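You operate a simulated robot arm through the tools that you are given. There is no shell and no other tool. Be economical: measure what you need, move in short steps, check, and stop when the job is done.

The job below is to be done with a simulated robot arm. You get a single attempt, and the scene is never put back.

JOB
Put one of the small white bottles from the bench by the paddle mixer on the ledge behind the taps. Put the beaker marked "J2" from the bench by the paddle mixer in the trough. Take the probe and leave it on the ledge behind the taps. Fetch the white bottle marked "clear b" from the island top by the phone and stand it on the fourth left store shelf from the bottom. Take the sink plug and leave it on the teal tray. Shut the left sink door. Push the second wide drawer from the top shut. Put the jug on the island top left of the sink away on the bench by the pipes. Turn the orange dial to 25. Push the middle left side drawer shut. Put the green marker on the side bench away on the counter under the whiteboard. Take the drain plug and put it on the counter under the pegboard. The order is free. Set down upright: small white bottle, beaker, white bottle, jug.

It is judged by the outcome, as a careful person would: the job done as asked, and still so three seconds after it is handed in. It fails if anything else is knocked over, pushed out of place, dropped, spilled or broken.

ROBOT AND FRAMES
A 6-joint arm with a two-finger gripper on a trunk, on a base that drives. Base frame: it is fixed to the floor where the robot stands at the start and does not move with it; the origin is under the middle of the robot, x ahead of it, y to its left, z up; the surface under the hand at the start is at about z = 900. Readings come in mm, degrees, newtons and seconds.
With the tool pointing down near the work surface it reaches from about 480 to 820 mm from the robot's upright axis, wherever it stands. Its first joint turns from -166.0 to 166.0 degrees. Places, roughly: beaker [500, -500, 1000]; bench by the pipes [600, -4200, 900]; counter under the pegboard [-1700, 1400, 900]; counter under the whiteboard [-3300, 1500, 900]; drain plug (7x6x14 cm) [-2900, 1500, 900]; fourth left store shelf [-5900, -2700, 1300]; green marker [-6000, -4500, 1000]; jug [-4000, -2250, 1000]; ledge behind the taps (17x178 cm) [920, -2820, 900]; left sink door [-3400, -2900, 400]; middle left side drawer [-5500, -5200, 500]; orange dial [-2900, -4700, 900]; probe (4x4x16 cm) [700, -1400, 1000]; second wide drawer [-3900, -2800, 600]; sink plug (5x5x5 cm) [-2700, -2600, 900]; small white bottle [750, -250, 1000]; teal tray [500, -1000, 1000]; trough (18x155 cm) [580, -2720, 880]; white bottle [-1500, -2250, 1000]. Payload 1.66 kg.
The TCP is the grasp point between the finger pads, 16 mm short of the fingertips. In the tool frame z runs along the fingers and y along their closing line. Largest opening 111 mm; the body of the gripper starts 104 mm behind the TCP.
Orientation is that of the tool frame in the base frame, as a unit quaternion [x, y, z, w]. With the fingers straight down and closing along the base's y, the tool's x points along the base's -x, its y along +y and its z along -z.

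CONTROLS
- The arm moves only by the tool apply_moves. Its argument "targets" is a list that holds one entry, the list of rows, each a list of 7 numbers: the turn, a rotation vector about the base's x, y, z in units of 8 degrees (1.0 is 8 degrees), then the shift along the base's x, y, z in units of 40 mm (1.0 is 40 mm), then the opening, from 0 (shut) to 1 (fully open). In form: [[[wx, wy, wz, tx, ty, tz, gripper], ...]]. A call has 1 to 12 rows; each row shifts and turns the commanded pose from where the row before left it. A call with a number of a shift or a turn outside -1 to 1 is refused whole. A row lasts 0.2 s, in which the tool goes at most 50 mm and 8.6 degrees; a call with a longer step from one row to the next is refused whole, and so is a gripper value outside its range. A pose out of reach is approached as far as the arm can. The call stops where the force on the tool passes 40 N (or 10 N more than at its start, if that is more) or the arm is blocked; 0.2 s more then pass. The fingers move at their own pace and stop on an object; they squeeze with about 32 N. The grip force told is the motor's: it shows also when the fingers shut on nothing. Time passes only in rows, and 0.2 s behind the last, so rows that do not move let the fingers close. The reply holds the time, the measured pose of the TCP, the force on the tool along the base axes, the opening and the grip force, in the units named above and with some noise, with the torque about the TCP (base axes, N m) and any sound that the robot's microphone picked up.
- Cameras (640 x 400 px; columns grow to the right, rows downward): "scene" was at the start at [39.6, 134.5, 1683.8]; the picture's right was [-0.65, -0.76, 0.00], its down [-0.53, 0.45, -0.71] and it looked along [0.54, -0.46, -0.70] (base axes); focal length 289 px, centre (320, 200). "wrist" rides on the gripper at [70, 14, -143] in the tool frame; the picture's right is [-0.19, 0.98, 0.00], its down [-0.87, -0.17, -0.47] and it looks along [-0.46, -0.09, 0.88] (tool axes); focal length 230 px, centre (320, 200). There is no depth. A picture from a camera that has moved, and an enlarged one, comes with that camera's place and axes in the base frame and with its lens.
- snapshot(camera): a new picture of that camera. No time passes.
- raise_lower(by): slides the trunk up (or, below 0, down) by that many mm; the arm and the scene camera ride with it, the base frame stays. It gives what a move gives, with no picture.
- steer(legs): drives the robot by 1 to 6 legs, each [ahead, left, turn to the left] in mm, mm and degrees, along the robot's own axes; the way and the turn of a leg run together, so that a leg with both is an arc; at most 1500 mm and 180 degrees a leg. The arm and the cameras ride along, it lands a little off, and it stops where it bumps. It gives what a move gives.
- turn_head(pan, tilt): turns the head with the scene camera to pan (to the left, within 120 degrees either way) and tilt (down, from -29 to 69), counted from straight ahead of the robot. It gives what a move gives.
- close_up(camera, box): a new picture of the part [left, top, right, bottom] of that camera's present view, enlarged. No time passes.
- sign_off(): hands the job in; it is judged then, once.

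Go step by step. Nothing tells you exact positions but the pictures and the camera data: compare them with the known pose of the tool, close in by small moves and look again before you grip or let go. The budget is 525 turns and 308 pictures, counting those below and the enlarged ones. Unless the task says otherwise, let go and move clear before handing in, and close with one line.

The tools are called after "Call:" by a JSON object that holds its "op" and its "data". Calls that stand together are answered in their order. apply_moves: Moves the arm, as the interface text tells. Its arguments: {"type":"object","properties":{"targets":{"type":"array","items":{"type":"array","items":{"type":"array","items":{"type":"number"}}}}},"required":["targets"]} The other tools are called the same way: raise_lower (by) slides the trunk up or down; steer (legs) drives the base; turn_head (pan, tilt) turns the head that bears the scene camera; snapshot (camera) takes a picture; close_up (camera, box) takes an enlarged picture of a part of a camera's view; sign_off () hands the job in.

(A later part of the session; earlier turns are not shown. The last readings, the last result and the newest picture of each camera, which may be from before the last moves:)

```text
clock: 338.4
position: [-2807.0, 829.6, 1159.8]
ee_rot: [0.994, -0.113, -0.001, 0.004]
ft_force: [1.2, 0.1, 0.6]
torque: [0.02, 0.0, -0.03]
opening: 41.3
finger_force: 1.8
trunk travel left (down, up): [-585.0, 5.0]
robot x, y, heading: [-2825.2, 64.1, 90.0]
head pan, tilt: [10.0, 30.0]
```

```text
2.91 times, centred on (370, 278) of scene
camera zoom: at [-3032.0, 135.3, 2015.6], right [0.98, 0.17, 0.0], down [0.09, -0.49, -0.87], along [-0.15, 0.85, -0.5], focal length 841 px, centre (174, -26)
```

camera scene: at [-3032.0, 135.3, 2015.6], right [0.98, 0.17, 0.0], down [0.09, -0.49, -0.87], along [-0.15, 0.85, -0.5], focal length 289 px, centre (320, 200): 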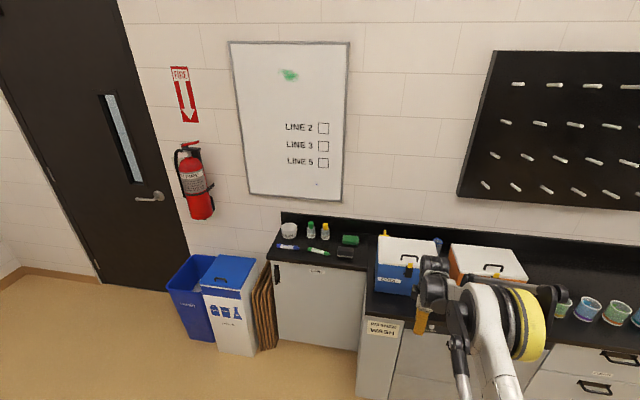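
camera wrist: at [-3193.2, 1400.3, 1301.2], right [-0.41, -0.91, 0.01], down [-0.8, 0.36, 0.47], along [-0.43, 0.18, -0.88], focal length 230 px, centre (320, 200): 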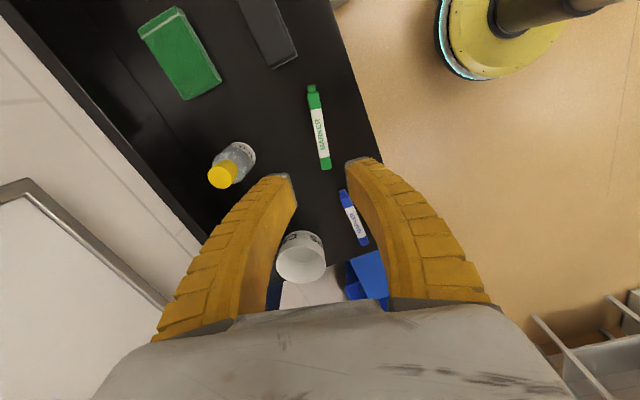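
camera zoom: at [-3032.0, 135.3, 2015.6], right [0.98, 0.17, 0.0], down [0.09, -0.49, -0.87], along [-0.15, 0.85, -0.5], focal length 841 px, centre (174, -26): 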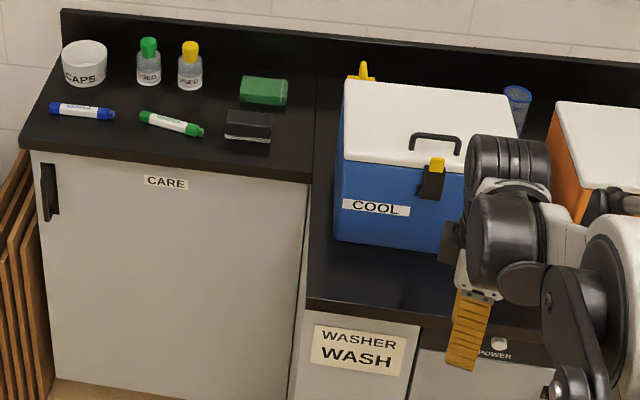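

Call:
{"op": "apply_moves", "data": {"targets": [[[0, 0, 0, 0, -0.5, 1, 0.9], [0, 0, 0, 0, -0.5, 1, 0.9], [0, 0, 0, 0, 0, 0.5, 0.9]]]}}

Call:
{"op": "steer", "data": {"legs": [[680, 95, 0]]}}

Call:
{"op": "snapshot", "data": {"camera": "wrist"}}

Call:
{"op": "snapshot", "data": {"camera": "scene"}}

```text
clock: 339.1
position: [-2807.9, 788.3, 1259.0]
ee_rot: [0.993, -0.114, -0.001, 0.005]
ft_force: [1.2, 0.3, 0.4]
torque: [-0.02, -0.03, 0.03]
opening: 100.6
finger_force: 0.1
trunk travel left (down, up): [-585.0, 5.0]
robot x, y, heading: [-2825.0, 69.9, 90.0]
head pan, tilt: [10.0, 30.0]
```

```text
clock: 342.9
position: [-2895.1, 1474.0, 1259.2]
ee_rot: [0.993, -0.119, -0.001, 0.004]
ft_force: [0.2, 0.7, -0.5]
torque: [-0.04, 0.0, 0.01]
opening: 100.5
finger_force: 0.8
trunk travel left (down, up): [-585.0, 5.0]
robot x, y, heading: [-2919.6, 752.8, 89.7]
head pan, tilt: [10.0, 30.0]
```

```text
173 pictures are left
camera wrist: at [-2831.0, 1444.8, 1401.1], right [-0.42, -0.91, 0.01], down [-0.8, 0.37, 0.47], along [-0.43, 0.19, -0.88], focal length 230 px, centre (320, 200)
```

wrist: 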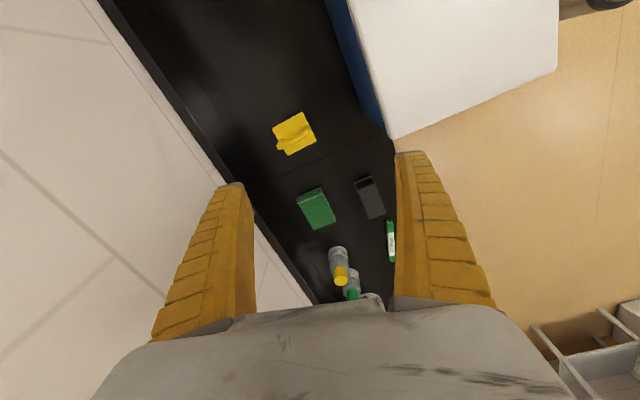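

```text
172 pictures are left
camera scene: at [-3126.2, 821.9, 2015.5], right [0.99, 0.17, 0.0], down [0.08, -0.49, -0.87], along [-0.14, 0.85, -0.5], focal length 289 px, centre (320, 200)
```

scene: 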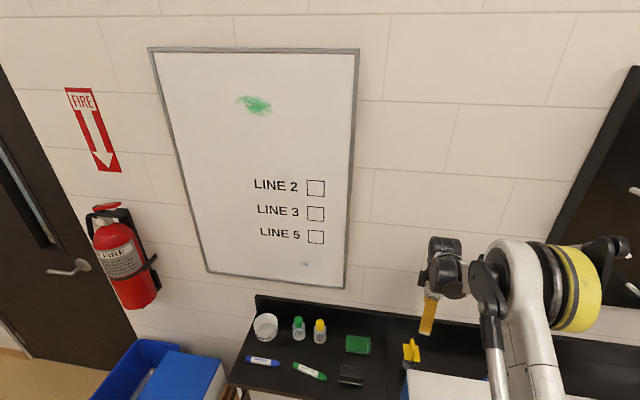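

Call:
{"op": "close_up", "data": {"camera": "wrist", "box": [245, 90, 345, 170]}}

Call:
{"op": "close_up", "data": {"camera": "scene", "box": [370, 310, 450, 400]}}

```text
5.00 times, centred on (295, 130) of wrist
camera zoom: at [-2831.0, 1444.8, 1401.1], right [-0.42, -0.91, 0.01], down [-0.8, 0.37, 0.47], along [-0.43, 0.19, -0.88], focal length 1150 px, centre (445, 550)
```

zoom: 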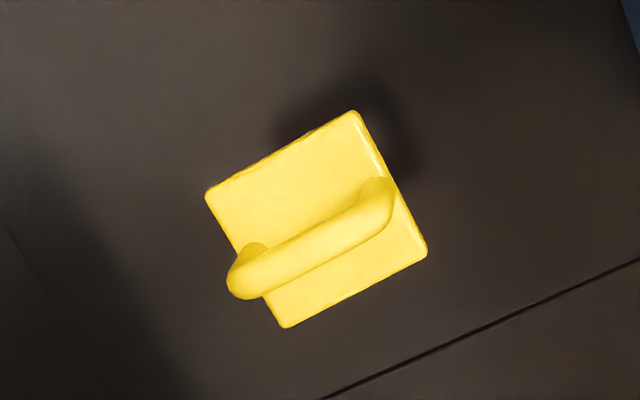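

```text
4.44 times, centred on (410, 355) of scene
camera zoom: at [-3126.2, 821.9, 2015.5], right [0.99, 0.17, 0.0], down [0.08, -0.49, -0.87], along [-0.14, 0.85, -0.5], focal length 1285 px, centre (-80, -489)
```

zoom: 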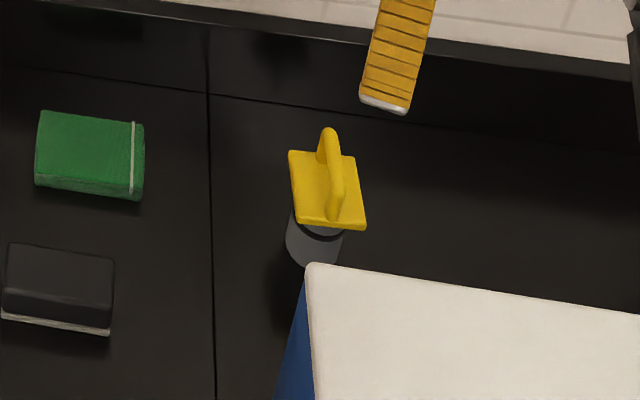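

Call:
{"op": "apply_moves", "data": {"targets": [[[0, 0, -0.88, 0, 0.1, 0, 0.6], [0, 0, -0.88, 0, 0.1, 0, 0.6], [0, 0, -0.88, 0, 0.1, 0, 0.6], [0, 0, -0.88, 0, 0.1, 0, 0.6], [0, 0, -0.88, 0, 0.1, 0, 0.6], [0, 0, -0.88, 0, 0.1, 0, 0.6], [0, 0, -0.88, 0, 0.1, 0, 0.6], [0, 0, -0.88, 0, 0.1, 0, 0.6], [0, 0, -0.88, 0, 0.1, 0, 0.6], [0, 0, -0.88, 0, 0.1, 0, 0.6], [0, 0, -0.88, 0, 0, 0, 0.6]]]}}

Call:
{"op": "raise_lower", "data": {"by": -160}}

Call:
{"op": "snapshot", "data": {"camera": "wrist"}}

Call:
{"op": "snapshot", "data": {"camera": "scene"}}

```text
clock: 345.4
position: [-2896.3, 1512.7, 1259.7]
ee_rot: [-0.701, 0.713, 0.003, -0.004]
ft_force: [0.5, -0.9, 0.4]
torque: [0.03, -0.01, 0.03]
opening: 68.6
finger_force: 1.4
trunk travel left (down, up): [-585.0, 5.0]
robot x, y, heading: [-2915.8, 754.9, 89.7]
head pan, tilt: [10.0, 30.0]
```

```text
clock: 347.2
position: [-2896.7, 1513.1, 1100.1]
ee_rot: [-0.701, 0.713, 0.003, -0.003]
ft_force: [1.3, -0.1, 0.0]
torque: [0.0, 0.03, 0.0]
opening: 68.4
finger_force: 0.6
trunk travel left (down, up): [-425.0, 165.0]
robot x, y, heading: [-2916.9, 752.7, 89.6]
head pan, tilt: [10.0, 30.0]
```

```text
169 pictures are left
camera wrist: at [-2909.0, 1443.3, 1241.7], right [-0.98, 0.21, 0.01], down [0.19, 0.86, 0.47], along [0.09, 0.46, -0.88], focal length 230 px, centre (320, 200)
```

wrist: 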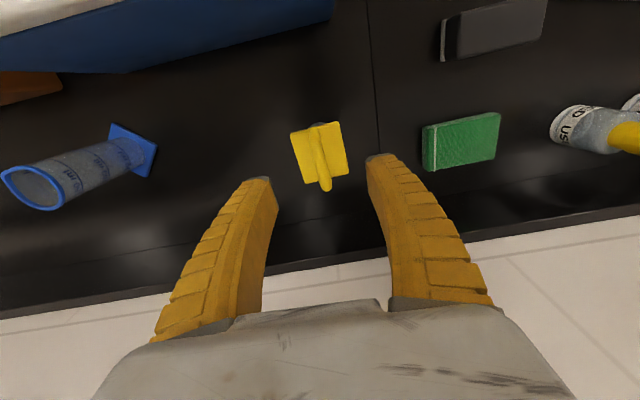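

```text
168 pictures are left
camera scene: at [-3126.1, 821.5, 1855.7], right [0.99, 0.17, 0.0], down [0.08, -0.49, -0.87], along [-0.14, 0.85, -0.5], focal length 289 px, centre (320, 200)
```

scene: 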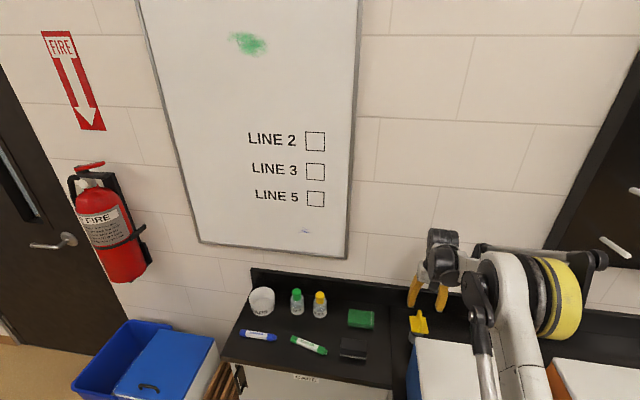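

Call:
{"op": "raise_lower", "data": {"by": -75}}

Call:
{"op": "snapshot", "data": {"camera": "wrist"}}

```text
clock: 348.3
position: [-2895.2, 1513.3, 1024.2]
ee_rot: [-0.701, 0.713, 0.004, -0.003]
ft_force: [-0.4, -0.7, -0.3]
torque: [0.03, -0.04, 0.05]
opening: 68.6
finger_force: 1.6
trunk travel left (down, up): [-350.0, 240.0]
robot x, y, heading: [-2920.1, 756.8, 89.5]
head pan, tilt: [10.0, 30.0]
```

```text
167 pictures are left
camera wrist: at [-2909.0, 1443.3, 1166.8], right [-0.98, 0.21, 0.01], down [0.19, 0.86, 0.47], along [0.09, 0.46, -0.88], focal length 230 px, centre (320, 200)
```

wrist: 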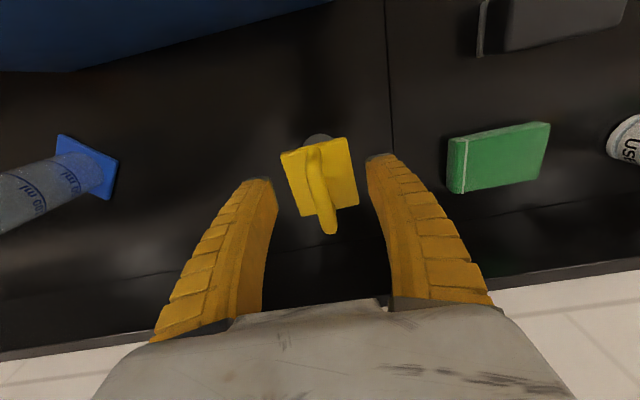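

Call:
{"op": "raise_lower", "data": {"by": -12}}

Call:
{"op": "apply_moves", "data": {"targets": [[[0, 0, 0, 0, 0, 0, 0], [0, 0, 0, 0, 0, 0, 0], [0, 0, 0, 0, 0, 0, 0]]]}}

Call:
{"op": "raise_lower", "data": {"by": 245}}

Call:
{"op": "snapshot", "data": {"camera": "wrist"}}

```text
clock: 348.9
position: [-2894.8, 1513.6, 1012.8]
ee_rot: [-0.7, 0.714, 0.003, -0.003]
ft_force: [0.0, 0.2, -0.8]
torque: [0.04, 0.01, 0.01]
opening: 68.3
finger_force: 0.9
trunk travel left (down, up): [-338.0, 252.0]
robot x, y, heading: [-2918.1, 752.4, 89.7]
head pan, tilt: [10.0, 30.0]
```

```text
clock: 349.7
position: [-2895.2, 1513.0, 1012.3]
ee_rot: [-0.701, 0.713, 0.003, -0.003]
ft_force: [0.3, 0.2, -0.3]
torque: [-0.02, -0.01, 0.0]
opening: 5.8
finger_force: 28.7
trunk travel left (down, up): [-338.0, 252.0]
robot x, y, heading: [-2919.3, 752.7, 89.6]
head pan, tilt: [10.0, 30.0]
```

```text
clock: 352.2
position: [-2895.3, 1512.8, 1256.3]
ee_rot: [-0.701, 0.713, 0.003, -0.003]
ft_force: [1.1, 0.8, -1.9]
torque: [-0.03, 0.01, -0.02]
opening: 5.9
finger_force: 29.6
trunk travel left (down, up): [-583.0, 7.0]
robot x, y, heading: [-2913.8, 753.8, 89.3]
head pan, tilt: [10.0, 30.0]
```

```text
166 pictures are left
camera wrist: at [-2909.0, 1443.8, 1399.2], right [-0.98, 0.21, 0.01], down [0.19, 0.86, 0.47], along [0.09, 0.46, -0.88], focal length 230 px, centre (320, 200)
```

wrist: 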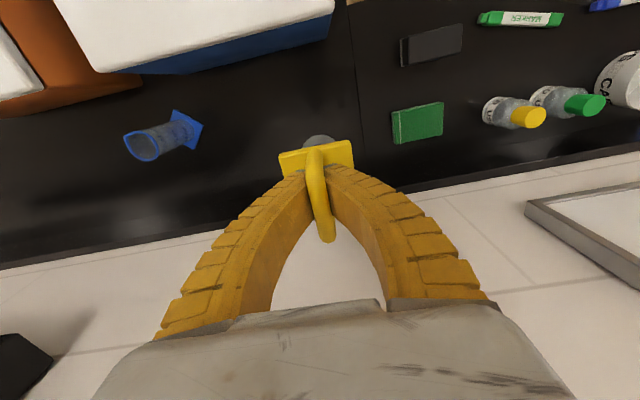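

Call:
{"op": "steer", "data": {"legs": [[-650, 0, 0.5], [0, -1000, 0]]}}

Call:
{"op": "turn_head", "data": {"pan": 0, "tilt": 30}}

Call:
{"op": "snapshot", "data": {"camera": "scene"}}

Call:
{"op": "snapshot", "data": {"camera": "wrist"}}

```text
clock: 360.5
position: [-1931.0, 870.8, 1257.6]
ee_rot: [-0.706, 0.708, 0.002, -0.003]
ft_force: [0.3, 0.3, -3.1]
torque: [-0.03, 0.0, -0.04]
opening: 6.1
finger_force: 28.9
trunk travel left (down, up): [-583.0, 7.0]
robot x, y, heading: [-1939.1, 109.8, 90.4]
head pan, tilt: [10.0, 30.0]
```

```text
clock: 361.2
position: [-1932.3, 871.0, 1257.7]
ee_rot: [-0.706, 0.708, 0.003, -0.003]
ft_force: [-0.4, 0.0, -3.3]
torque: [0.01, 0.02, -0.02]
opening: 6.0
finger_force: 28.7
trunk travel left (down, up): [-583.0, 7.0]
robot x, y, heading: [-1944.6, 111.7, 90.7]
head pan, tilt: [0.0, 30.0]
```

```text
165 pictures are left
camera scene: at [-2135.9, 177.7, 2013.5], right [1.0, 0.01, 0.0], down [0.0, -0.5, -0.87], along [-0.01, 0.87, -0.5], focal length 289 px, centre (320, 200)
```

scene: 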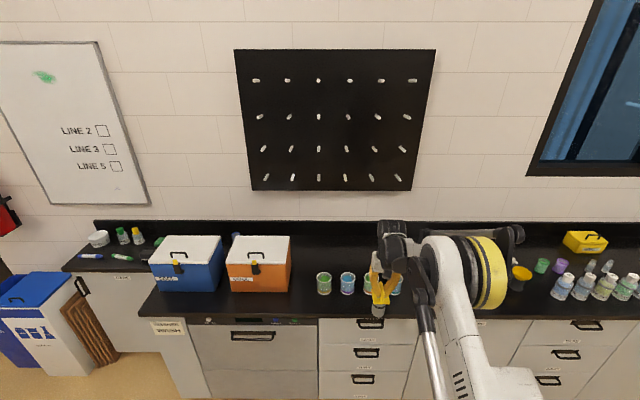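

```text
164 pictures are left
camera wrist: at [-1943.6, 800.9, 1399.3], right [-0.98, 0.19, 0.01], down [0.17, 0.87, 0.47], along [0.08, 0.46, -0.88], focal length 230 px, centre (320, 200)
```

wrist: 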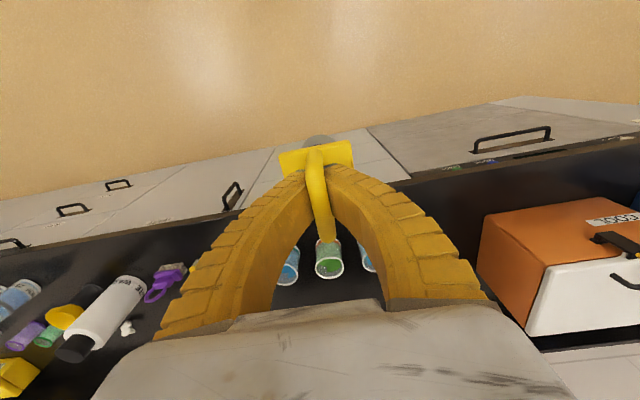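

Call:
{"op": "close_up", "data": {"camera": "scene", "box": [220, 215, 540, 325]}}

```text
2.00 times, centred on (380, 270) of scene
camera zoom: at [-2135.9, 177.7, 2013.5], right [1.0, 0.01, 0.0], down [0.0, -0.5, -0.87], along [-0.01, 0.87, -0.5], focal length 578 px, centre (200, 60)
```

zoom: 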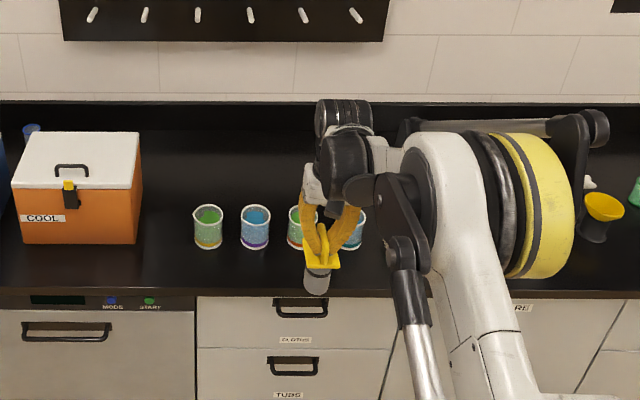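

Call:
{"op": "steer", "data": {"legs": [[605, 128, -0.5]]}}

Call:
{"op": "snapshot", "data": {"camera": "wrist"}}

Call:
{"op": "snapshot", "data": {"camera": "scene"}}

```text
clock: 364.7
position: [-2049.5, 1470.8, 1257.1]
ee_rot: [-0.701, 0.713, 0.003, -0.004]
ft_force: [-0.3, -0.6, -3.0]
torque: [-0.04, 0.01, 0.02]
opening: 5.9
finger_force: 28.1
trunk travel left (down, up): [-583.0, 7.0]
robot x, y, heading: [-2069.3, 714.7, 89.8]
head pan, tilt: [0.0, 30.0]
```

```text
162 pictures are left
camera wrist: at [-2062.6, 1400.0, 1399.3], right [-0.98, 0.21, 0.01], down [0.19, 0.86, 0.47], along [0.09, 0.46, -0.88], focal length 230 px, centre (320, 200)
```

wrist: 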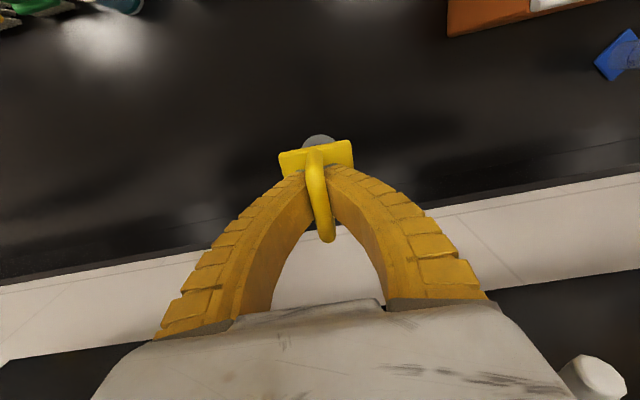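

```text
161 pictures are left
camera scene: at [-2263.4, 779.6, 2013.5], right [1.0, -0.01, 0.0], down [0.0, -0.5, -0.87], along [0.01, 0.87, -0.5], focal length 289 px, centre (320, 200)
```

scene: 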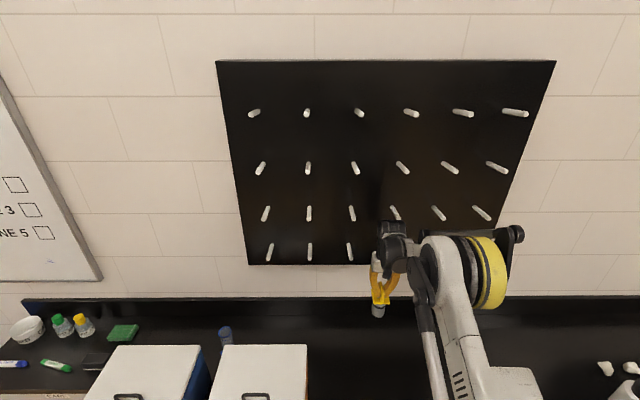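

Call:
{"op": "raise_lower", "data": {"by": -225}}

Call:
{"op": "snapshot", "data": {"camera": "wrist"}}

Call:
{"op": "raise_lower", "data": {"by": -14}}

Call:
{"op": "raise_lower", "data": {"by": -4}}

```text
clock: 367.1
position: [-2049.0, 1469.4, 1032.7]
ee_rot: [-0.701, 0.713, 0.004, -0.003]
ft_force: [0.5, -0.2, -2.5]
torque: [0.0, -0.02, 0.01]
opening: 6.2
finger_force: 28.9
trunk travel left (down, up): [-358.0, 232.0]
robot x, y, heading: [-2069.7, 712.6, 89.9]
head pan, tilt: [0.0, 30.0]
```

```text
160 pictures are left
camera wrist: at [-2062.5, 1399.7, 1174.6], right [-0.98, 0.21, 0.01], down [0.19, 0.86, 0.47], along [0.09, 0.46, -0.88], focal length 230 px, centre (320, 200)
```

wrist: 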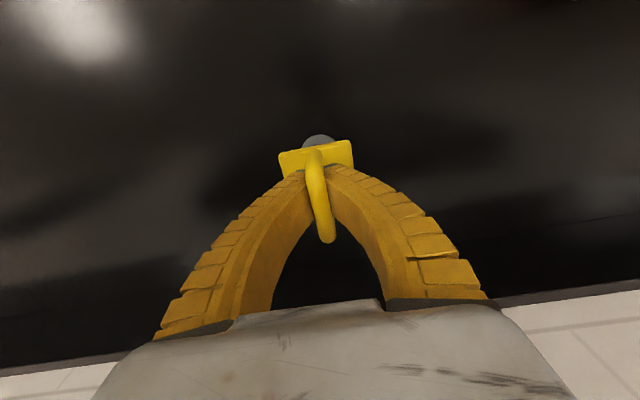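

```text
clock: 367.7
position: [-2048.5, 1470.3, 1018.3]
ee_rot: [-0.701, 0.714, 0.002, -0.003]
ft_force: [0.3, -0.4, -3.1]
torque: [0.01, -0.04, -0.01]
opening: 6.0
finger_force: 28.4
trunk travel left (down, up): [-344.0, 246.0]
robot x, y, heading: [-2071.0, 709.5, 89.7]
head pan, tilt: [0.0, 30.0]
```

```text
clock: 368.2
position: [-2048.4, 1468.8, 1014.4]
ee_rot: [-0.701, 0.713, 0.004, -0.004]
ft_force: [0.2, 1.1, -2.7]
torque: [-0.03, 0.01, -0.02]
opening: 6.0
finger_force: 29.5
trunk travel left (down, up): [-340.0, 250.0]
robot x, y, heading: [-2069.5, 710.4, 89.7]
head pan, tilt: [0.0, 30.0]
```

Call:
{"op": "raise_lower", "data": {"by": -4}}

Call:
{"op": "raise_lower", "data": {"by": -4}}

```text
clock: 368.8
position: [-2049.6, 1469.3, 1010.0]
ee_rot: [-0.701, 0.713, 0.003, -0.003]
ft_force: [0.8, 0.3, -0.5]
torque: [0.0, -0.03, -0.01]
opening: 5.8
finger_force: 28.6
trunk travel left (down, up): [-336.0, 254.0]
robot x, y, heading: [-2072.5, 709.9, 89.8]
head pan, tilt: [0.0, 30.0]
```

```text
clock: 369.3
position: [-2049.9, 1469.5, 1005.6]
ee_rot: [-0.701, 0.713, 0.003, -0.003]
ft_force: [0.5, -0.1, -0.1]
torque: [0.03, 0.01, -0.05]
opening: 0.1
finger_force: 29.0
trunk travel left (down, up): [-332.0, 258.0]
robot x, y, heading: [-2071.8, 708.6, 89.7]
head pan, tilt: [0.0, 30.0]
```

Call:
{"op": "apply_moves", "data": {"targets": [[[0, 0, 0, 0, 0, 0.06, 0.2], [0, 0, 0, 0, 0, 0, 0.6], [0, 0, 0, 0, 0, 0, 0.6], [0, 0, 0, 0, 0, 0, 0.6]]]}}

Call:
{"op": "snapshot", "data": {"camera": "wrist"}}

```text
clock: 370.3
position: [-2048.9, 1469.3, 1009.0]
ee_rot: [-0.701, 0.713, 0.003, -0.003]
ft_force: [-1.0, 0.6, -0.2]
torque: [0.02, 0.02, -0.03]
opening: 68.3
finger_force: 1.4
trunk travel left (down, up): [-332.0, 258.0]
robot x, y, heading: [-2072.1, 710.6, 89.7]
head pan, tilt: [0.0, 30.0]
```

```text
159 pictures are left
camera wrist: at [-2062.3, 1399.4, 1150.9], right [-0.98, 0.21, 0.01], down [0.19, 0.86, 0.47], along [0.09, 0.46, -0.88], focal length 230 px, centre (320, 200)
```

wrist: 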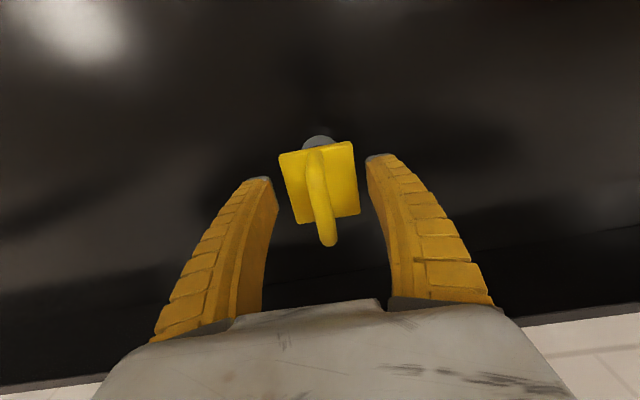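

Plug stands free on the pegboard counter. Rise and back away.

Call:
{"op": "raise_lower", "data": {"by": 240}}

Call:
{"op": "steer", "data": {"legs": [[-650, 0, 0]]}}

Call:
{"op": "snapshot", "data": {"camera": "scene"}}

```text
clock: 372.8
position: [-2049.1, 1469.7, 1249.7]
ee_rot: [-0.701, 0.713, 0.002, -0.004]
ft_force: [0.5, 0.6, 0.2]
torque: [-0.04, 0.02, 0.02]
opening: 68.5
finger_force: 1.2
trunk travel left (down, up): [-572.0, 18.0]
robot x, y, heading: [-2069.6, 710.9, 89.7]
head pan, tilt: [0.0, 30.0]
```

```text
clock: 376.4
position: [-2058.2, 825.7, 1249.0]
ee_rot: [-0.704, 0.71, 0.004, -0.003]
ft_force: [0.4, -1.0, -0.1]
torque: [0.04, -0.02, 0.01]
opening: 68.4
finger_force: 0.9
trunk travel left (down, up): [-572.0, 18.0]
robot x, y, heading: [-2072.3, 68.2, 90.0]
head pan, tilt: [0.0, 30.0]
```

```text
158 pictures are left
camera scene: at [-2264.8, 133.3, 2002.5], right [1.0, 0.0, 0.0], down [0.0, -0.5, -0.87], along [0.0, 0.87, -0.5], focal length 289 px, centre (320, 200)
```

scene: 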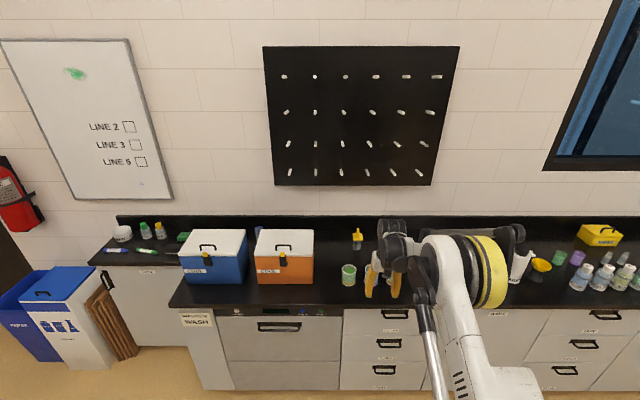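

Call:
{"op": "steer", "data": {"legs": [[0, 1300, 0], [0, 1280, 0]]}}

Call:
{"op": "steer", "data": {"legs": [[-1300, 0, 0], [-1250, 0, 0], [-1050, 0, 0]]}}

Call:
{"op": "turn_head", "data": {"pan": -40, "tilt": 25}}

Call:
{"op": "snapshot", "data": {"camera": "scene"}}

```text
clock: 389.0
position: [-4635.9, 814.6, 1249.1]
ee_rot: [-0.701, 0.714, 0.003, -0.003]
ft_force: [1.3, -0.2, -0.7]
torque: [-0.01, 0.01, 0.02]
opening: 68.5
finger_force: 1.0
trunk travel left (down, up): [-572.0, 18.0]
robot x, y, heading: [-4655.8, 59.3, 89.4]
head pan, tilt: [0.0, 30.0]
```

```text
clock: 406.4
position: [-4647.1, -2769.6, 1249.3]
ee_rot: [-0.699, 0.716, 0.004, -0.003]
ft_force: [0.6, -0.6, 0.1]
torque: [0.01, 0.03, -0.01]
opening: 68.5
finger_force: 1.5
trunk travel left (down, up): [-572.0, 18.0]
robot x, y, heading: [-4675.1, -3530.1, 89.4]
head pan, tilt: [0.0, 30.0]
```

```text
clock: 407.4
position: [-4645.9, -2769.0, 1248.9]
ee_rot: [-0.698, 0.716, 0.003, -0.003]
ft_force: [-0.2, 0.1, 0.5]
torque: [0.01, 0.05, 0.02]
opening: 68.3
finger_force: 0.7
trunk travel left (down, up): [-572.0, 18.0]
robot x, y, heading: [-4674.8, -3526.4, 89.3]
head pan, tilt: [-40.0, 25.0]
```

```text
157 pictures are left
camera scene: at [-4807.2, -3478.1, 2010.5], right [0.76, -0.65, 0.0], down [-0.28, -0.32, -0.91], along [0.59, 0.69, -0.42], focal length 289 px, centre (320, 200)
```

scene: 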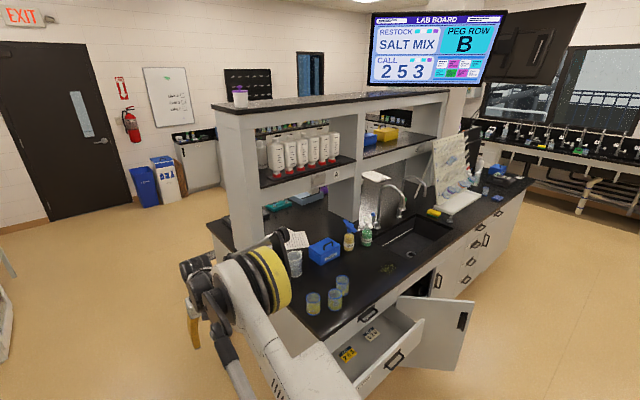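

Call:
{"op": "close_up", "data": {"camera": "scene", "box": [260, 190, 520, 400]}}

```text
1.90 times, centred on (390, 295) of scene
camera zoom: at [-4807.2, -3478.1, 2010.5], right [0.76, -0.65, 0.0], down [-0.28, -0.32, -0.91], along [0.59, 0.69, -0.42], focal length 551 px, centre (187, 19)
```

zoom: 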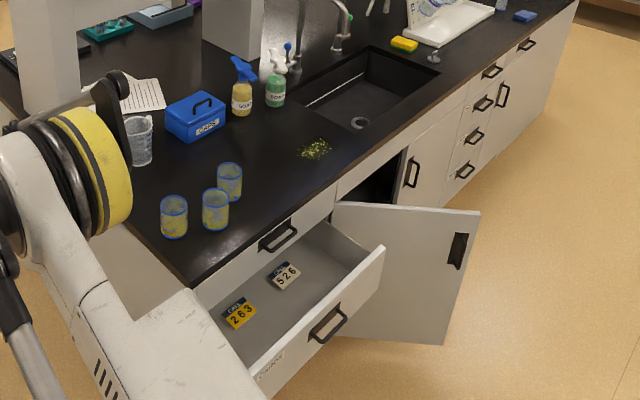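

Drawer front is at y≈−2945 (centre x≈−3860); the door hinges at (−3610,−2806) with free end ≈(−3319,−3100). First push the drawer.

Call:
{"op": "steer", "data": {"legs": [[-320, 0, 0.7], [0, -815, 0]]}}

Call:
{"op": "apply_moves", "data": {"targets": [[[0.893, 0, 0, 0, 0, 0, 0], [0.893, 0, 0, 0, 0, 0, 0], [0.893, 0, 0, 0, 0, 0, 0], [0.893, 0, 0, 0, 0, 0, 0], [0.893, 0, 0, 0, 0, 0, 0], [0.893, 0, 0, 0, 0, 0, 0], [0.893, 0, 0, 0, 0, 0, 0]]]}}

Call:
{"op": "raise_lower", "data": {"by": -400}}

Call:
{"op": "turn_head", "data": {"pan": 0, "tilt": 35}}

Call:
{"op": "snapshot", "data": {"camera": "scene"}}

Call:
{"op": "snapshot", "data": {"camera": "wrist"}}

```text
clock: 413.5
position: [-3861.7, -3083.8, 1249.4]
ee_rot: [0.707, -0.707, -0.004, 0.003]
ft_force: [0.2, -0.4, 1.5]
torque: [0.03, 0.04, -0.02]
opening: 68.3
finger_force: 1.2
trunk travel left (down, up): [-572.0, 18.0]
robot x, y, heading: [-3867.6, -3843.5, 90.4]
head pan, tilt: [-40.0, 25.0]
```

```text
clock: 415.1
position: [-3862.1, -3084.2, 1248.9]
ee_rot: [0.642, -0.639, -0.302, -0.296]
ft_force: [0.2, 0.1, -0.5]
torque: [-0.02, 0.01, 0.03]
opening: 0.0
finger_force: 28.7
trunk travel left (down, up): [-572.0, 18.0]
robot x, y, heading: [-3871.5, -3844.4, 90.8]
head pan, tilt: [-40.0, 25.0]
```

```text
clock: 418.9
position: [-3861.5, -3082.8, 849.2]
ee_rot: [0.643, -0.64, -0.301, -0.295]
ft_force: [-0.1, 0.2, 0.1]
torque: [0.0, -0.05, 0.01]
opening: 0.0
finger_force: 28.4
trunk travel left (down, up): [-172.0, 418.0]
robot x, y, heading: [-3871.1, -3843.0, 90.7]
head pan, tilt: [-40.0, 25.0]
```

```text
clock: 420.0
position: [-3861.1, -3084.6, 848.2]
ee_rot: [0.642, -0.64, -0.301, -0.296]
ft_force: [0.0, -0.1, -0.7]
torque: [0.02, -0.03, 0.03]
opening: 0.0
finger_force: 28.5
trunk travel left (down, up): [-172.0, 418.0]
robot x, y, heading: [-3872.5, -3844.0, 90.6]
head pan, tilt: [0.0, 35.0]
```

```text
155 pictures are left
camera scene: at [-4064.1, -3780.1, 1594.8], right [1.0, 0.01, 0.0], down [0.01, -0.57, -0.82], along [-0.01, 0.82, -0.57], focal length 289 px, centre (320, 200)
```

scene: 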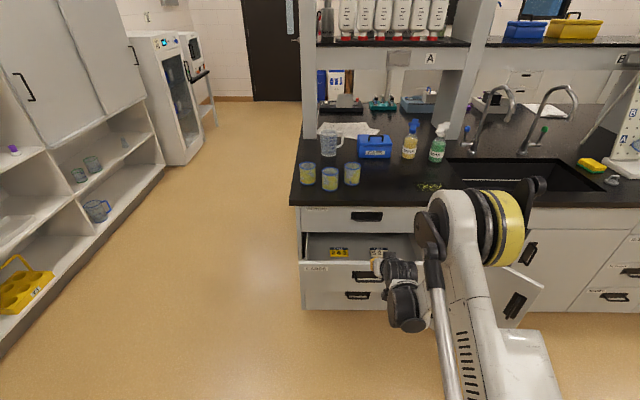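

```text
154 pictures are left
camera wrist: at [-3873.7, -3238.4, 886.3], right [-0.98, 0.12, 0.15], down [0.17, 0.2, 0.97], along [0.08, 0.97, -0.21], focal length 230 px, centre (320, 200)
```

wrist: 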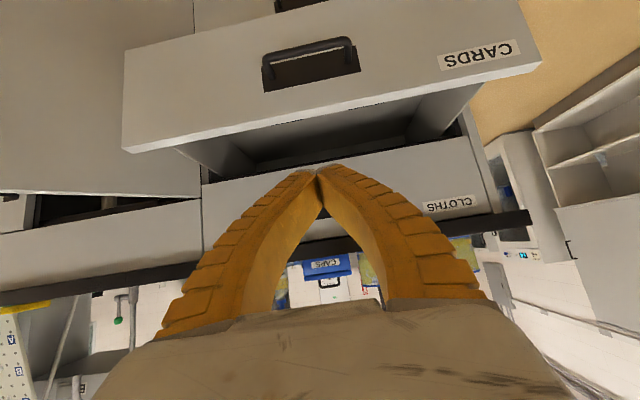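

Call:
{"op": "raise_lower", "data": {"by": -170}}

Call:
{"op": "apply_moves", "data": {"targets": [[[0, 0, 0, 0, 0, -0.8, 0], [0, 0, 0, 0, 0, 0, 0]]]}}

Call:
{"op": "steer", "data": {"legs": [[180, 0, 0]]}}

Call:
{"op": "snapshot", "data": {"camera": "wrist"}}

Call:
{"op": "snapshot", "data": {"camera": "scene"}}

```text
clock: 421.9
position: [-3860.9, -3083.1, 679.5]
ee_rot: [0.643, -0.64, -0.301, -0.295]
ft_force: [-0.2, 0.2, -0.4]
torque: [-0.02, -0.02, 0.0]
opening: 0.0
finger_force: 28.7
trunk travel left (down, up): [-2.0, 588.0]
robot x, y, heading: [-3873.6, -3840.9, 90.4]
head pan, tilt: [0.0, 35.0]
```

```text
clock: 422.5
position: [-3861.3, -3083.8, 645.9]
ee_rot: [0.643, -0.64, -0.301, -0.295]
ft_force: [0.1, -0.4, -0.1]
torque: [0.0, 0.01, 0.02]
opening: 0.0
finger_force: 28.3
trunk travel left (down, up): [-2.0, 588.0]
robot x, y, heading: [-3870.6, -3844.3, 90.7]
head pan, tilt: [0.0, 35.0]
```

```text
clock: 424.0
position: [-3861.5, -2906.1, 647.1]
ee_rot: [0.642, -0.64, -0.301, -0.295]
ft_force: [0.2, 0.0, -0.2]
torque: [0.03, -0.01, -0.02]
opening: 0.0
finger_force: 28.8
trunk travel left (down, up): [-2.0, 588.0]
robot x, y, heading: [-3871.1, -3663.7, 90.8]
head pan, tilt: [0.0, 35.0]
```

```text
153 pictures are left
camera wrist: at [-3874.8, -3060.3, 684.2], right [-0.98, 0.12, 0.15], down [0.17, 0.2, 0.97], along [0.08, 0.97, -0.21], focal length 230 px, centre (320, 200)
```

wrist: 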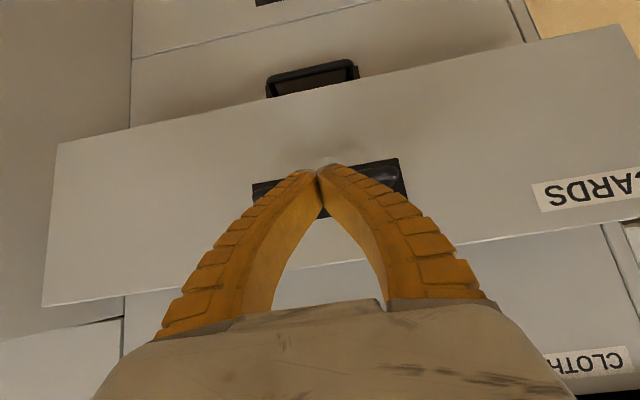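

```text
152 pictures are left
camera scene: at [-4066.1, -3602.0, 1424.7], right [1.0, 0.01, 0.0], down [0.01, -0.57, -0.82], along [-0.01, 0.82, -0.57], focal length 289 px, centre (320, 200)
```

scene: 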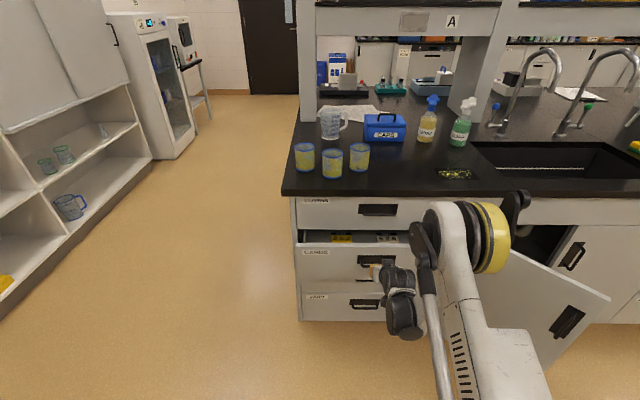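

Call:
{"op": "steer", "data": {"legs": [[80, 0, 0]]}}

Call:
{"op": "steer", "data": {"legs": [[60, 0, 0]]}}

Call:
{"op": "snapshot", "data": {"camera": "wrist"}}

Call:
{"op": "snapshot", "data": {"camera": "scene"}}

```text
clock: 425.1
position: [-3863.5, -2824.8, 645.9]
ee_rot: [0.642, -0.64, -0.301, -0.296]
ft_force: [0.0, 0.0, 0.3]
torque: [0.0, 0.0, 0.0]
opening: 0.1
finger_force: 28.5
trunk travel left (down, up): [-2.0, 588.0]
robot x, y, heading: [-3870.9, -3582.0, 90.6]
head pan, tilt: [0.0, 35.0]
```

```text
clock: 425.9
position: [-3863.4, -2808.8, 646.9]
ee_rot: [0.643, -0.64, -0.3, -0.294]
ft_force: [0.4, -8.4, 10.9]
torque: [-0.04, -0.03, -0.01]
opening: 6.1
finger_force: 28.7
trunk travel left (down, up): [-2.0, 588.0]
robot x, y, heading: [-3875.0, -3567.3, 90.6]
head pan, tilt: [0.0, 35.0]
stopped in leg 1: the force on the tool passed its limit at 68 N (the readings are from after the stop); the commanded pose is now the measured one
```

```text
151 pictures are left
camera wrist: at [-3876.0, -2963.6, 685.3], right [-0.98, 0.12, 0.15], down [0.17, 0.2, 0.96], along [0.08, 0.97, -0.22], focal length 230 px, centre (320, 200)
```

wrist: 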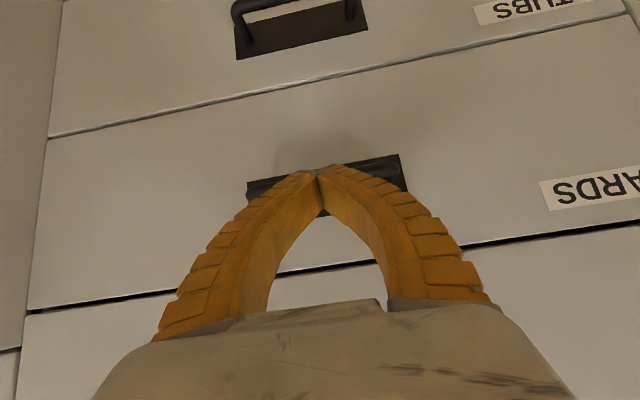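

```text
150 pictures are left
camera scene: at [-4067.3, -3503.3, 1424.9], right [1.0, 0.01, 0.0], down [0.01, -0.57, -0.82], along [-0.01, 0.82, -0.57], focal length 289 px, centre (320, 200)
```

scene: 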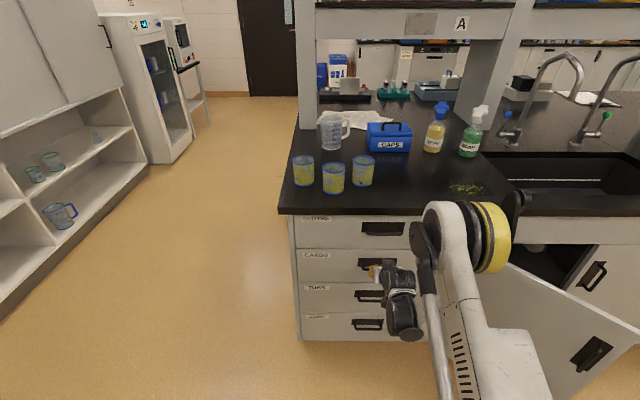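

Drawer is flush. Withdraw along the tool axis, then back off and check.

Call:
{"op": "apply_moves", "data": {"targets": [[[0, 0, 0, 0, -0.4, 0.34, 0], [0, 0, 0, 0, -0.7, 0.6, 0], [0, 0, 0, 0, -0.7, 0.6, 0], [0, 0, 0, 0, 0, 0, 0]]]}}

Call:
{"op": "steer", "data": {"legs": [[-300, 0, 0]]}}

Call:
{"op": "snapshot", "data": {"camera": "wrist"}}

Call:
{"op": "snapshot", "data": {"camera": "scene"}}

```text
clock: 426.9
position: [-3864.0, -2860.6, 721.4]
ee_rot: [0.643, -0.641, -0.298, -0.293]
ft_force: [0.8, 0.2, 0.3]
torque: [-0.01, 0.01, 0.01]
opening: 0.0
finger_force: 28.3
out of reach, approached as far as the arm can: row 2, 3
trunk travel left (down, up): [-2.0, 588.0]
robot x, y, heading: [-3879.4, -3563.9, 90.4]
head pan, tilt: [0.0, 35.0]
```

```text
clock: 428.9
position: [-3859.2, -3160.4, 720.8]
ee_rot: [0.643, -0.642, -0.298, -0.292]
ft_force: [0.1, 0.4, 0.8]
torque: [0.05, 0.01, 0.01]
opening: 0.0
finger_force: 28.3
trunk travel left (down, up): [-2.0, 588.0]
robot x, y, heading: [-3868.7, -3867.6, 90.4]
head pan, tilt: [0.0, 35.0]
```

```text
149 pictures are left
camera wrist: at [-3871.4, -3314.7, 759.8], right [-0.98, 0.12, 0.15], down [0.17, 0.21, 0.96], along [0.08, 0.97, -0.22], focal length 230 px, centre (320, 200)
```

wrist: 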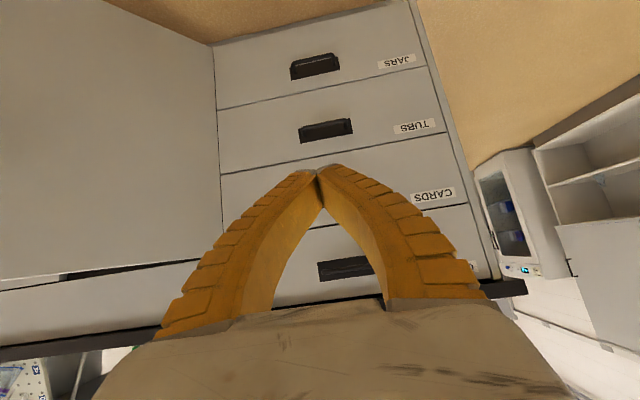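

```text
148 pictures are left
camera scene: at [-4064.1, -3801.6, 1424.8], right [1.0, 0.01, 0.0], down [0.0, -0.57, -0.82], along [-0.01, 0.82, -0.57], focal length 289 px, centre (320, 200)
```

scene: 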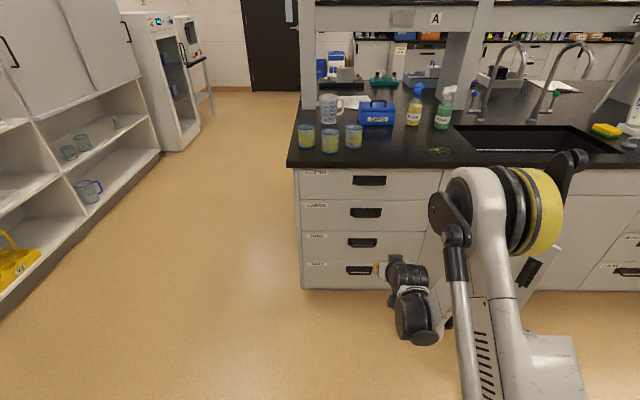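

Drawer 2 shut. Now the door: align at x≈−3445 and push it in.

Call:
{"op": "steer", "data": {"legs": [[0, -415, -0.4]]}}

Call:
{"op": "turn_head", "data": {"pan": -20, "tilt": 40}}

Call:
{"op": "snapshot", "data": {"camera": "wrist"}}

Call:
{"op": "snapshot", "data": {"camera": "scene"}}

```text
clock: 431.5
position: [-3446.5, -3158.1, 720.5]
ee_rot: [-0.642, 0.643, 0.298, 0.293]
ft_force: [0.3, -1.2, 0.0]
torque: [0.01, 0.01, -0.02]
opening: 0.0
finger_force: 28.4
trunk travel left (down, up): [-2.0, 588.0]
robot x, y, heading: [-3462.3, -3859.9, 90.1]
head pan, tilt: [0.0, 35.0]
```

```text
clock: 432.3
position: [-3445.4, -3157.8, 721.0]
ee_rot: [-0.642, 0.643, 0.297, 0.293]
ft_force: [-0.9, 0.3, 0.1]
torque: [-0.01, -0.04, 0.0]
opening: 0.2
finger_force: 28.8
trunk travel left (down, up): [-2.0, 588.0]
robot x, y, heading: [-3460.6, -3860.9, 90.3]
head pan, tilt: [-20.0, 40.0]
```

```text
147 pictures are left
camera wrist: at [-3459.7, -3312.1, 759.9], right [-0.98, 0.12, 0.15], down [0.17, 0.21, 0.96], along [0.09, 0.97, -0.22], focal length 230 px, centre (320, 200)
```

wrist: 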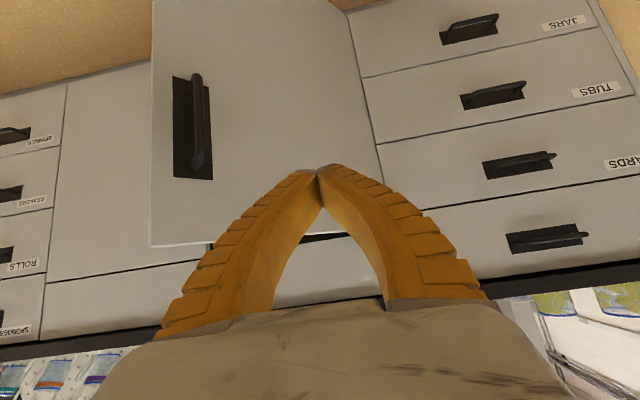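

```text
146 pictures are left
camera scene: at [-3625.1, -3806.3, 1417.2], right [0.94, -0.34, 0.0], down [-0.22, -0.61, -0.77], along [0.26, 0.72, -0.64], focal length 289 px, centre (320, 200)
```

scene: 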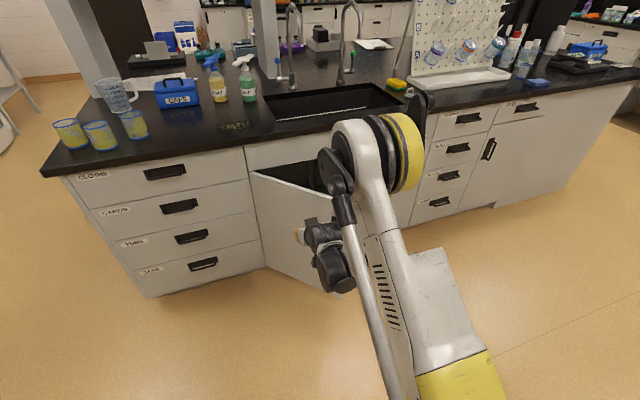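

Call:
{"op": "steer", "data": {"legs": [[250, 0, 0]]}}

Call:
{"op": "snapshot", "data": {"camera": "wrist"}}

```text
clock: 434.1
position: [-3445.4, -2909.6, 721.1]
ee_rot: [-0.641, 0.644, 0.296, 0.294]
ft_force: [0.2, -0.1, 0.5]
torque: [0.03, 0.0, 0.01]
opening: 0.0
finger_force: 29.0
trunk travel left (down, up): [-2.0, 588.0]
robot x, y, heading: [-3463.0, -3616.2, 89.9]
head pan, tilt: [-20.0, 40.0]
```

```text
145 pictures are left
camera wrist: at [-3459.2, -3063.7, 759.9], right [-0.98, 0.13, 0.15], down [0.17, 0.21, 0.96], along [0.09, 0.97, -0.22], focal length 230 px, centre (320, 200)
```

wrist: 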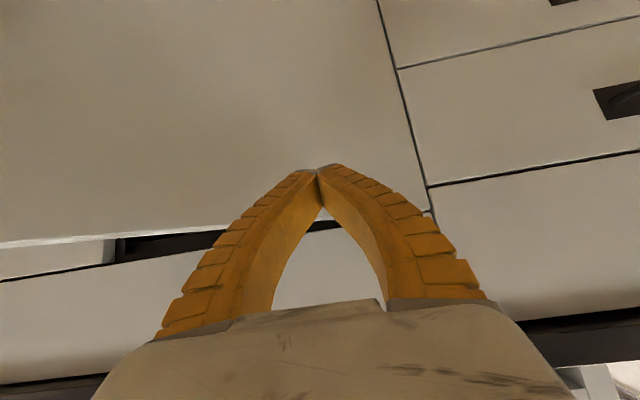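

Call:
{"op": "steer", "data": {"legs": [[100, 0, 0]]}}

Call:
{"op": "snapshot", "data": {"camera": "wrist"}}

Call:
{"op": "snapshot", "data": {"camera": "scene"}}

```text
clock: 435.3
position: [-3445.3, -2809.4, 720.8]
ee_rot: [-0.641, 0.644, 0.297, 0.294]
ft_force: [1.0, 0.4, 0.3]
torque: [0.02, -0.02, 0.0]
opening: 0.1
finger_force: 28.9
trunk travel left (down, up): [-2.0, 588.0]
robot x, y, heading: [-3461.4, -3512.9, 90.3]
head pan, tilt: [-20.0, 40.0]
```

```text
144 pictures are left
camera wrist: at [-3459.1, -2963.5, 759.9], right [-0.98, 0.13, 0.15], down [0.17, 0.2, 0.96], along [0.09, 0.97, -0.22], focal length 230 px, centre (320, 200)
```

wrist: 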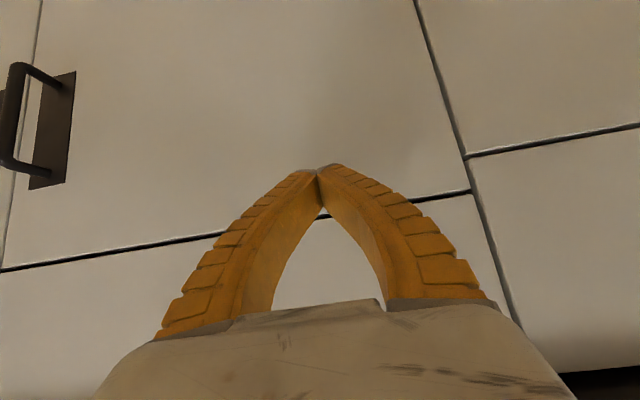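

```text
143 pictures are left
camera scene: at [-3625.9, -3457.4, 1417.2], right [0.94, -0.34, 0.0], down [-0.22, -0.6, -0.77], along [0.26, 0.72, -0.64], focal length 289 px, centre (320, 200)
```

scene: 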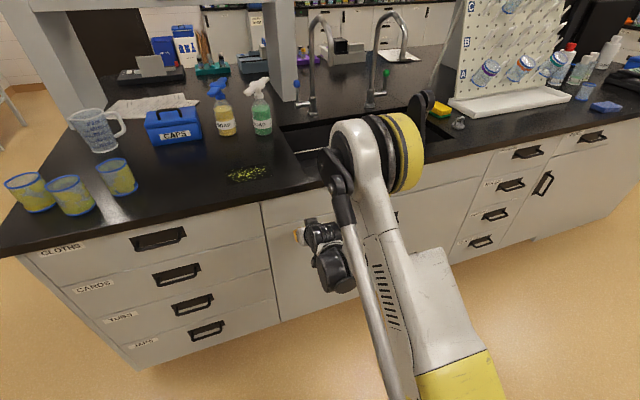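

Call:
{"op": "steer", "data": {"legs": [[20, 0, 0]]}}

Call:
{"op": "steer", "data": {"legs": [[-350, 0, 0]]}}

Call:
{"op": "snapshot", "data": {"camera": "wrist"}}

```text
clock: 436.1
position: [-3445.2, -2790.1, 721.2]
ee_rot: [-0.641, 0.644, 0.297, 0.295]
ft_force: [0.3, 0.3, -0.5]
torque: [0.0, 0.03, -0.03]
opening: 0.1
finger_force: 28.8
trunk travel left (down, up): [-2.0, 588.0]
robot x, y, heading: [-3463.3, -3495.6, 90.3]
head pan, tilt: [-20.0, 40.0]
```

```text
clock: 438.4
position: [-3441.8, -3140.6, 720.3]
ee_rot: [-0.64, 0.645, 0.296, 0.294]
ft_force: [-0.5, 0.3, -1.2]
torque: [-0.01, 0.0, 0.0]
opening: 0.0
finger_force: 28.7
trunk travel left (down, up): [-2.0, 588.0]
robot x, y, heading: [-3460.8, -3844.9, 90.0]
head pan, tilt: [-20.0, 40.0]
```

```text
142 pictures are left
camera wrist: at [-3457.3, -3296.3, 759.9], right [-0.98, 0.13, 0.15], down [0.17, 0.2, 0.96], along [0.09, 0.97, -0.22], focal length 230 px, centre (320, 200)
```

wrist: 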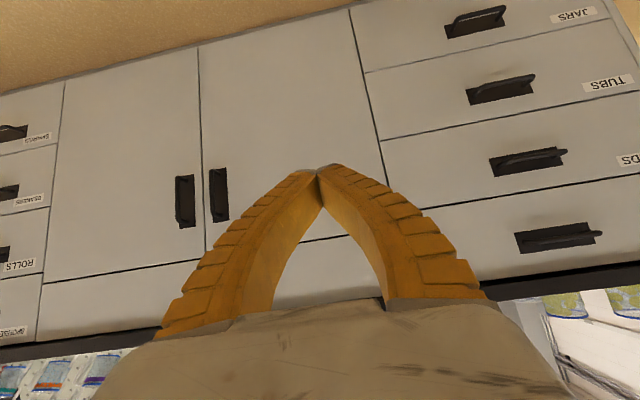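

Call:
{"op": "close_up", "data": {"camera": "wrist", "box": [120, 40, 400, 290]}}

Call:
{"op": "close_up", "data": {"camera": "scene", "box": [180, 130, 480, 330]}}

```text
1.60 times, centred on (260, 165) of wrist
camera zoom: at [-3457.3, -3296.3, 759.9], right [-0.98, 0.13, 0.15], down [0.17, 0.2, 0.96], along [0.09, 0.97, -0.22], focal length 368 px, centre (416, 256)
```

zoom: 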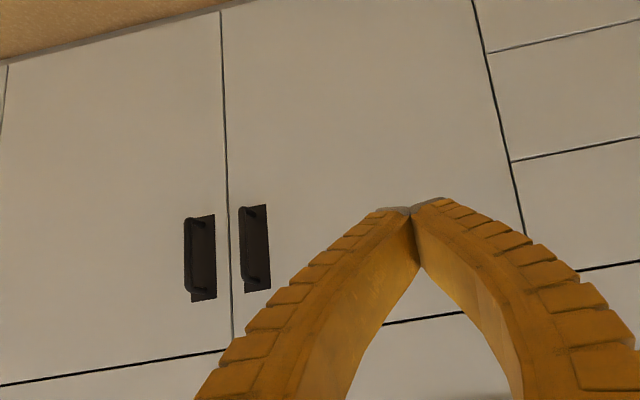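

```text
2.00 times, centred on (330, 230) of scene
camera zoom: at [-3625.8, -3789.5, 1417.2], right [0.94, -0.34, 0.0], down [-0.22, -0.6, -0.77], along [0.26, 0.72, -0.64], focal length 578 px, centre (300, 140)
```

zoom: 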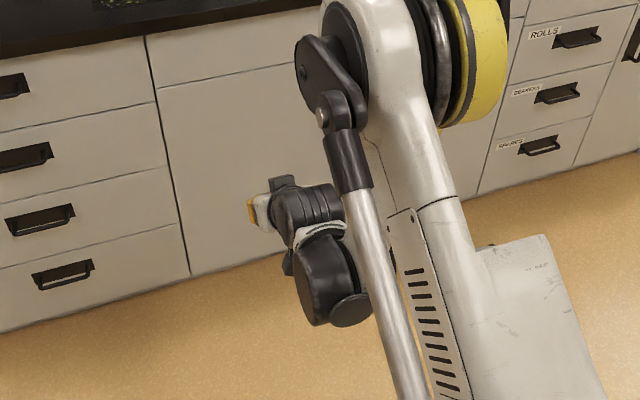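

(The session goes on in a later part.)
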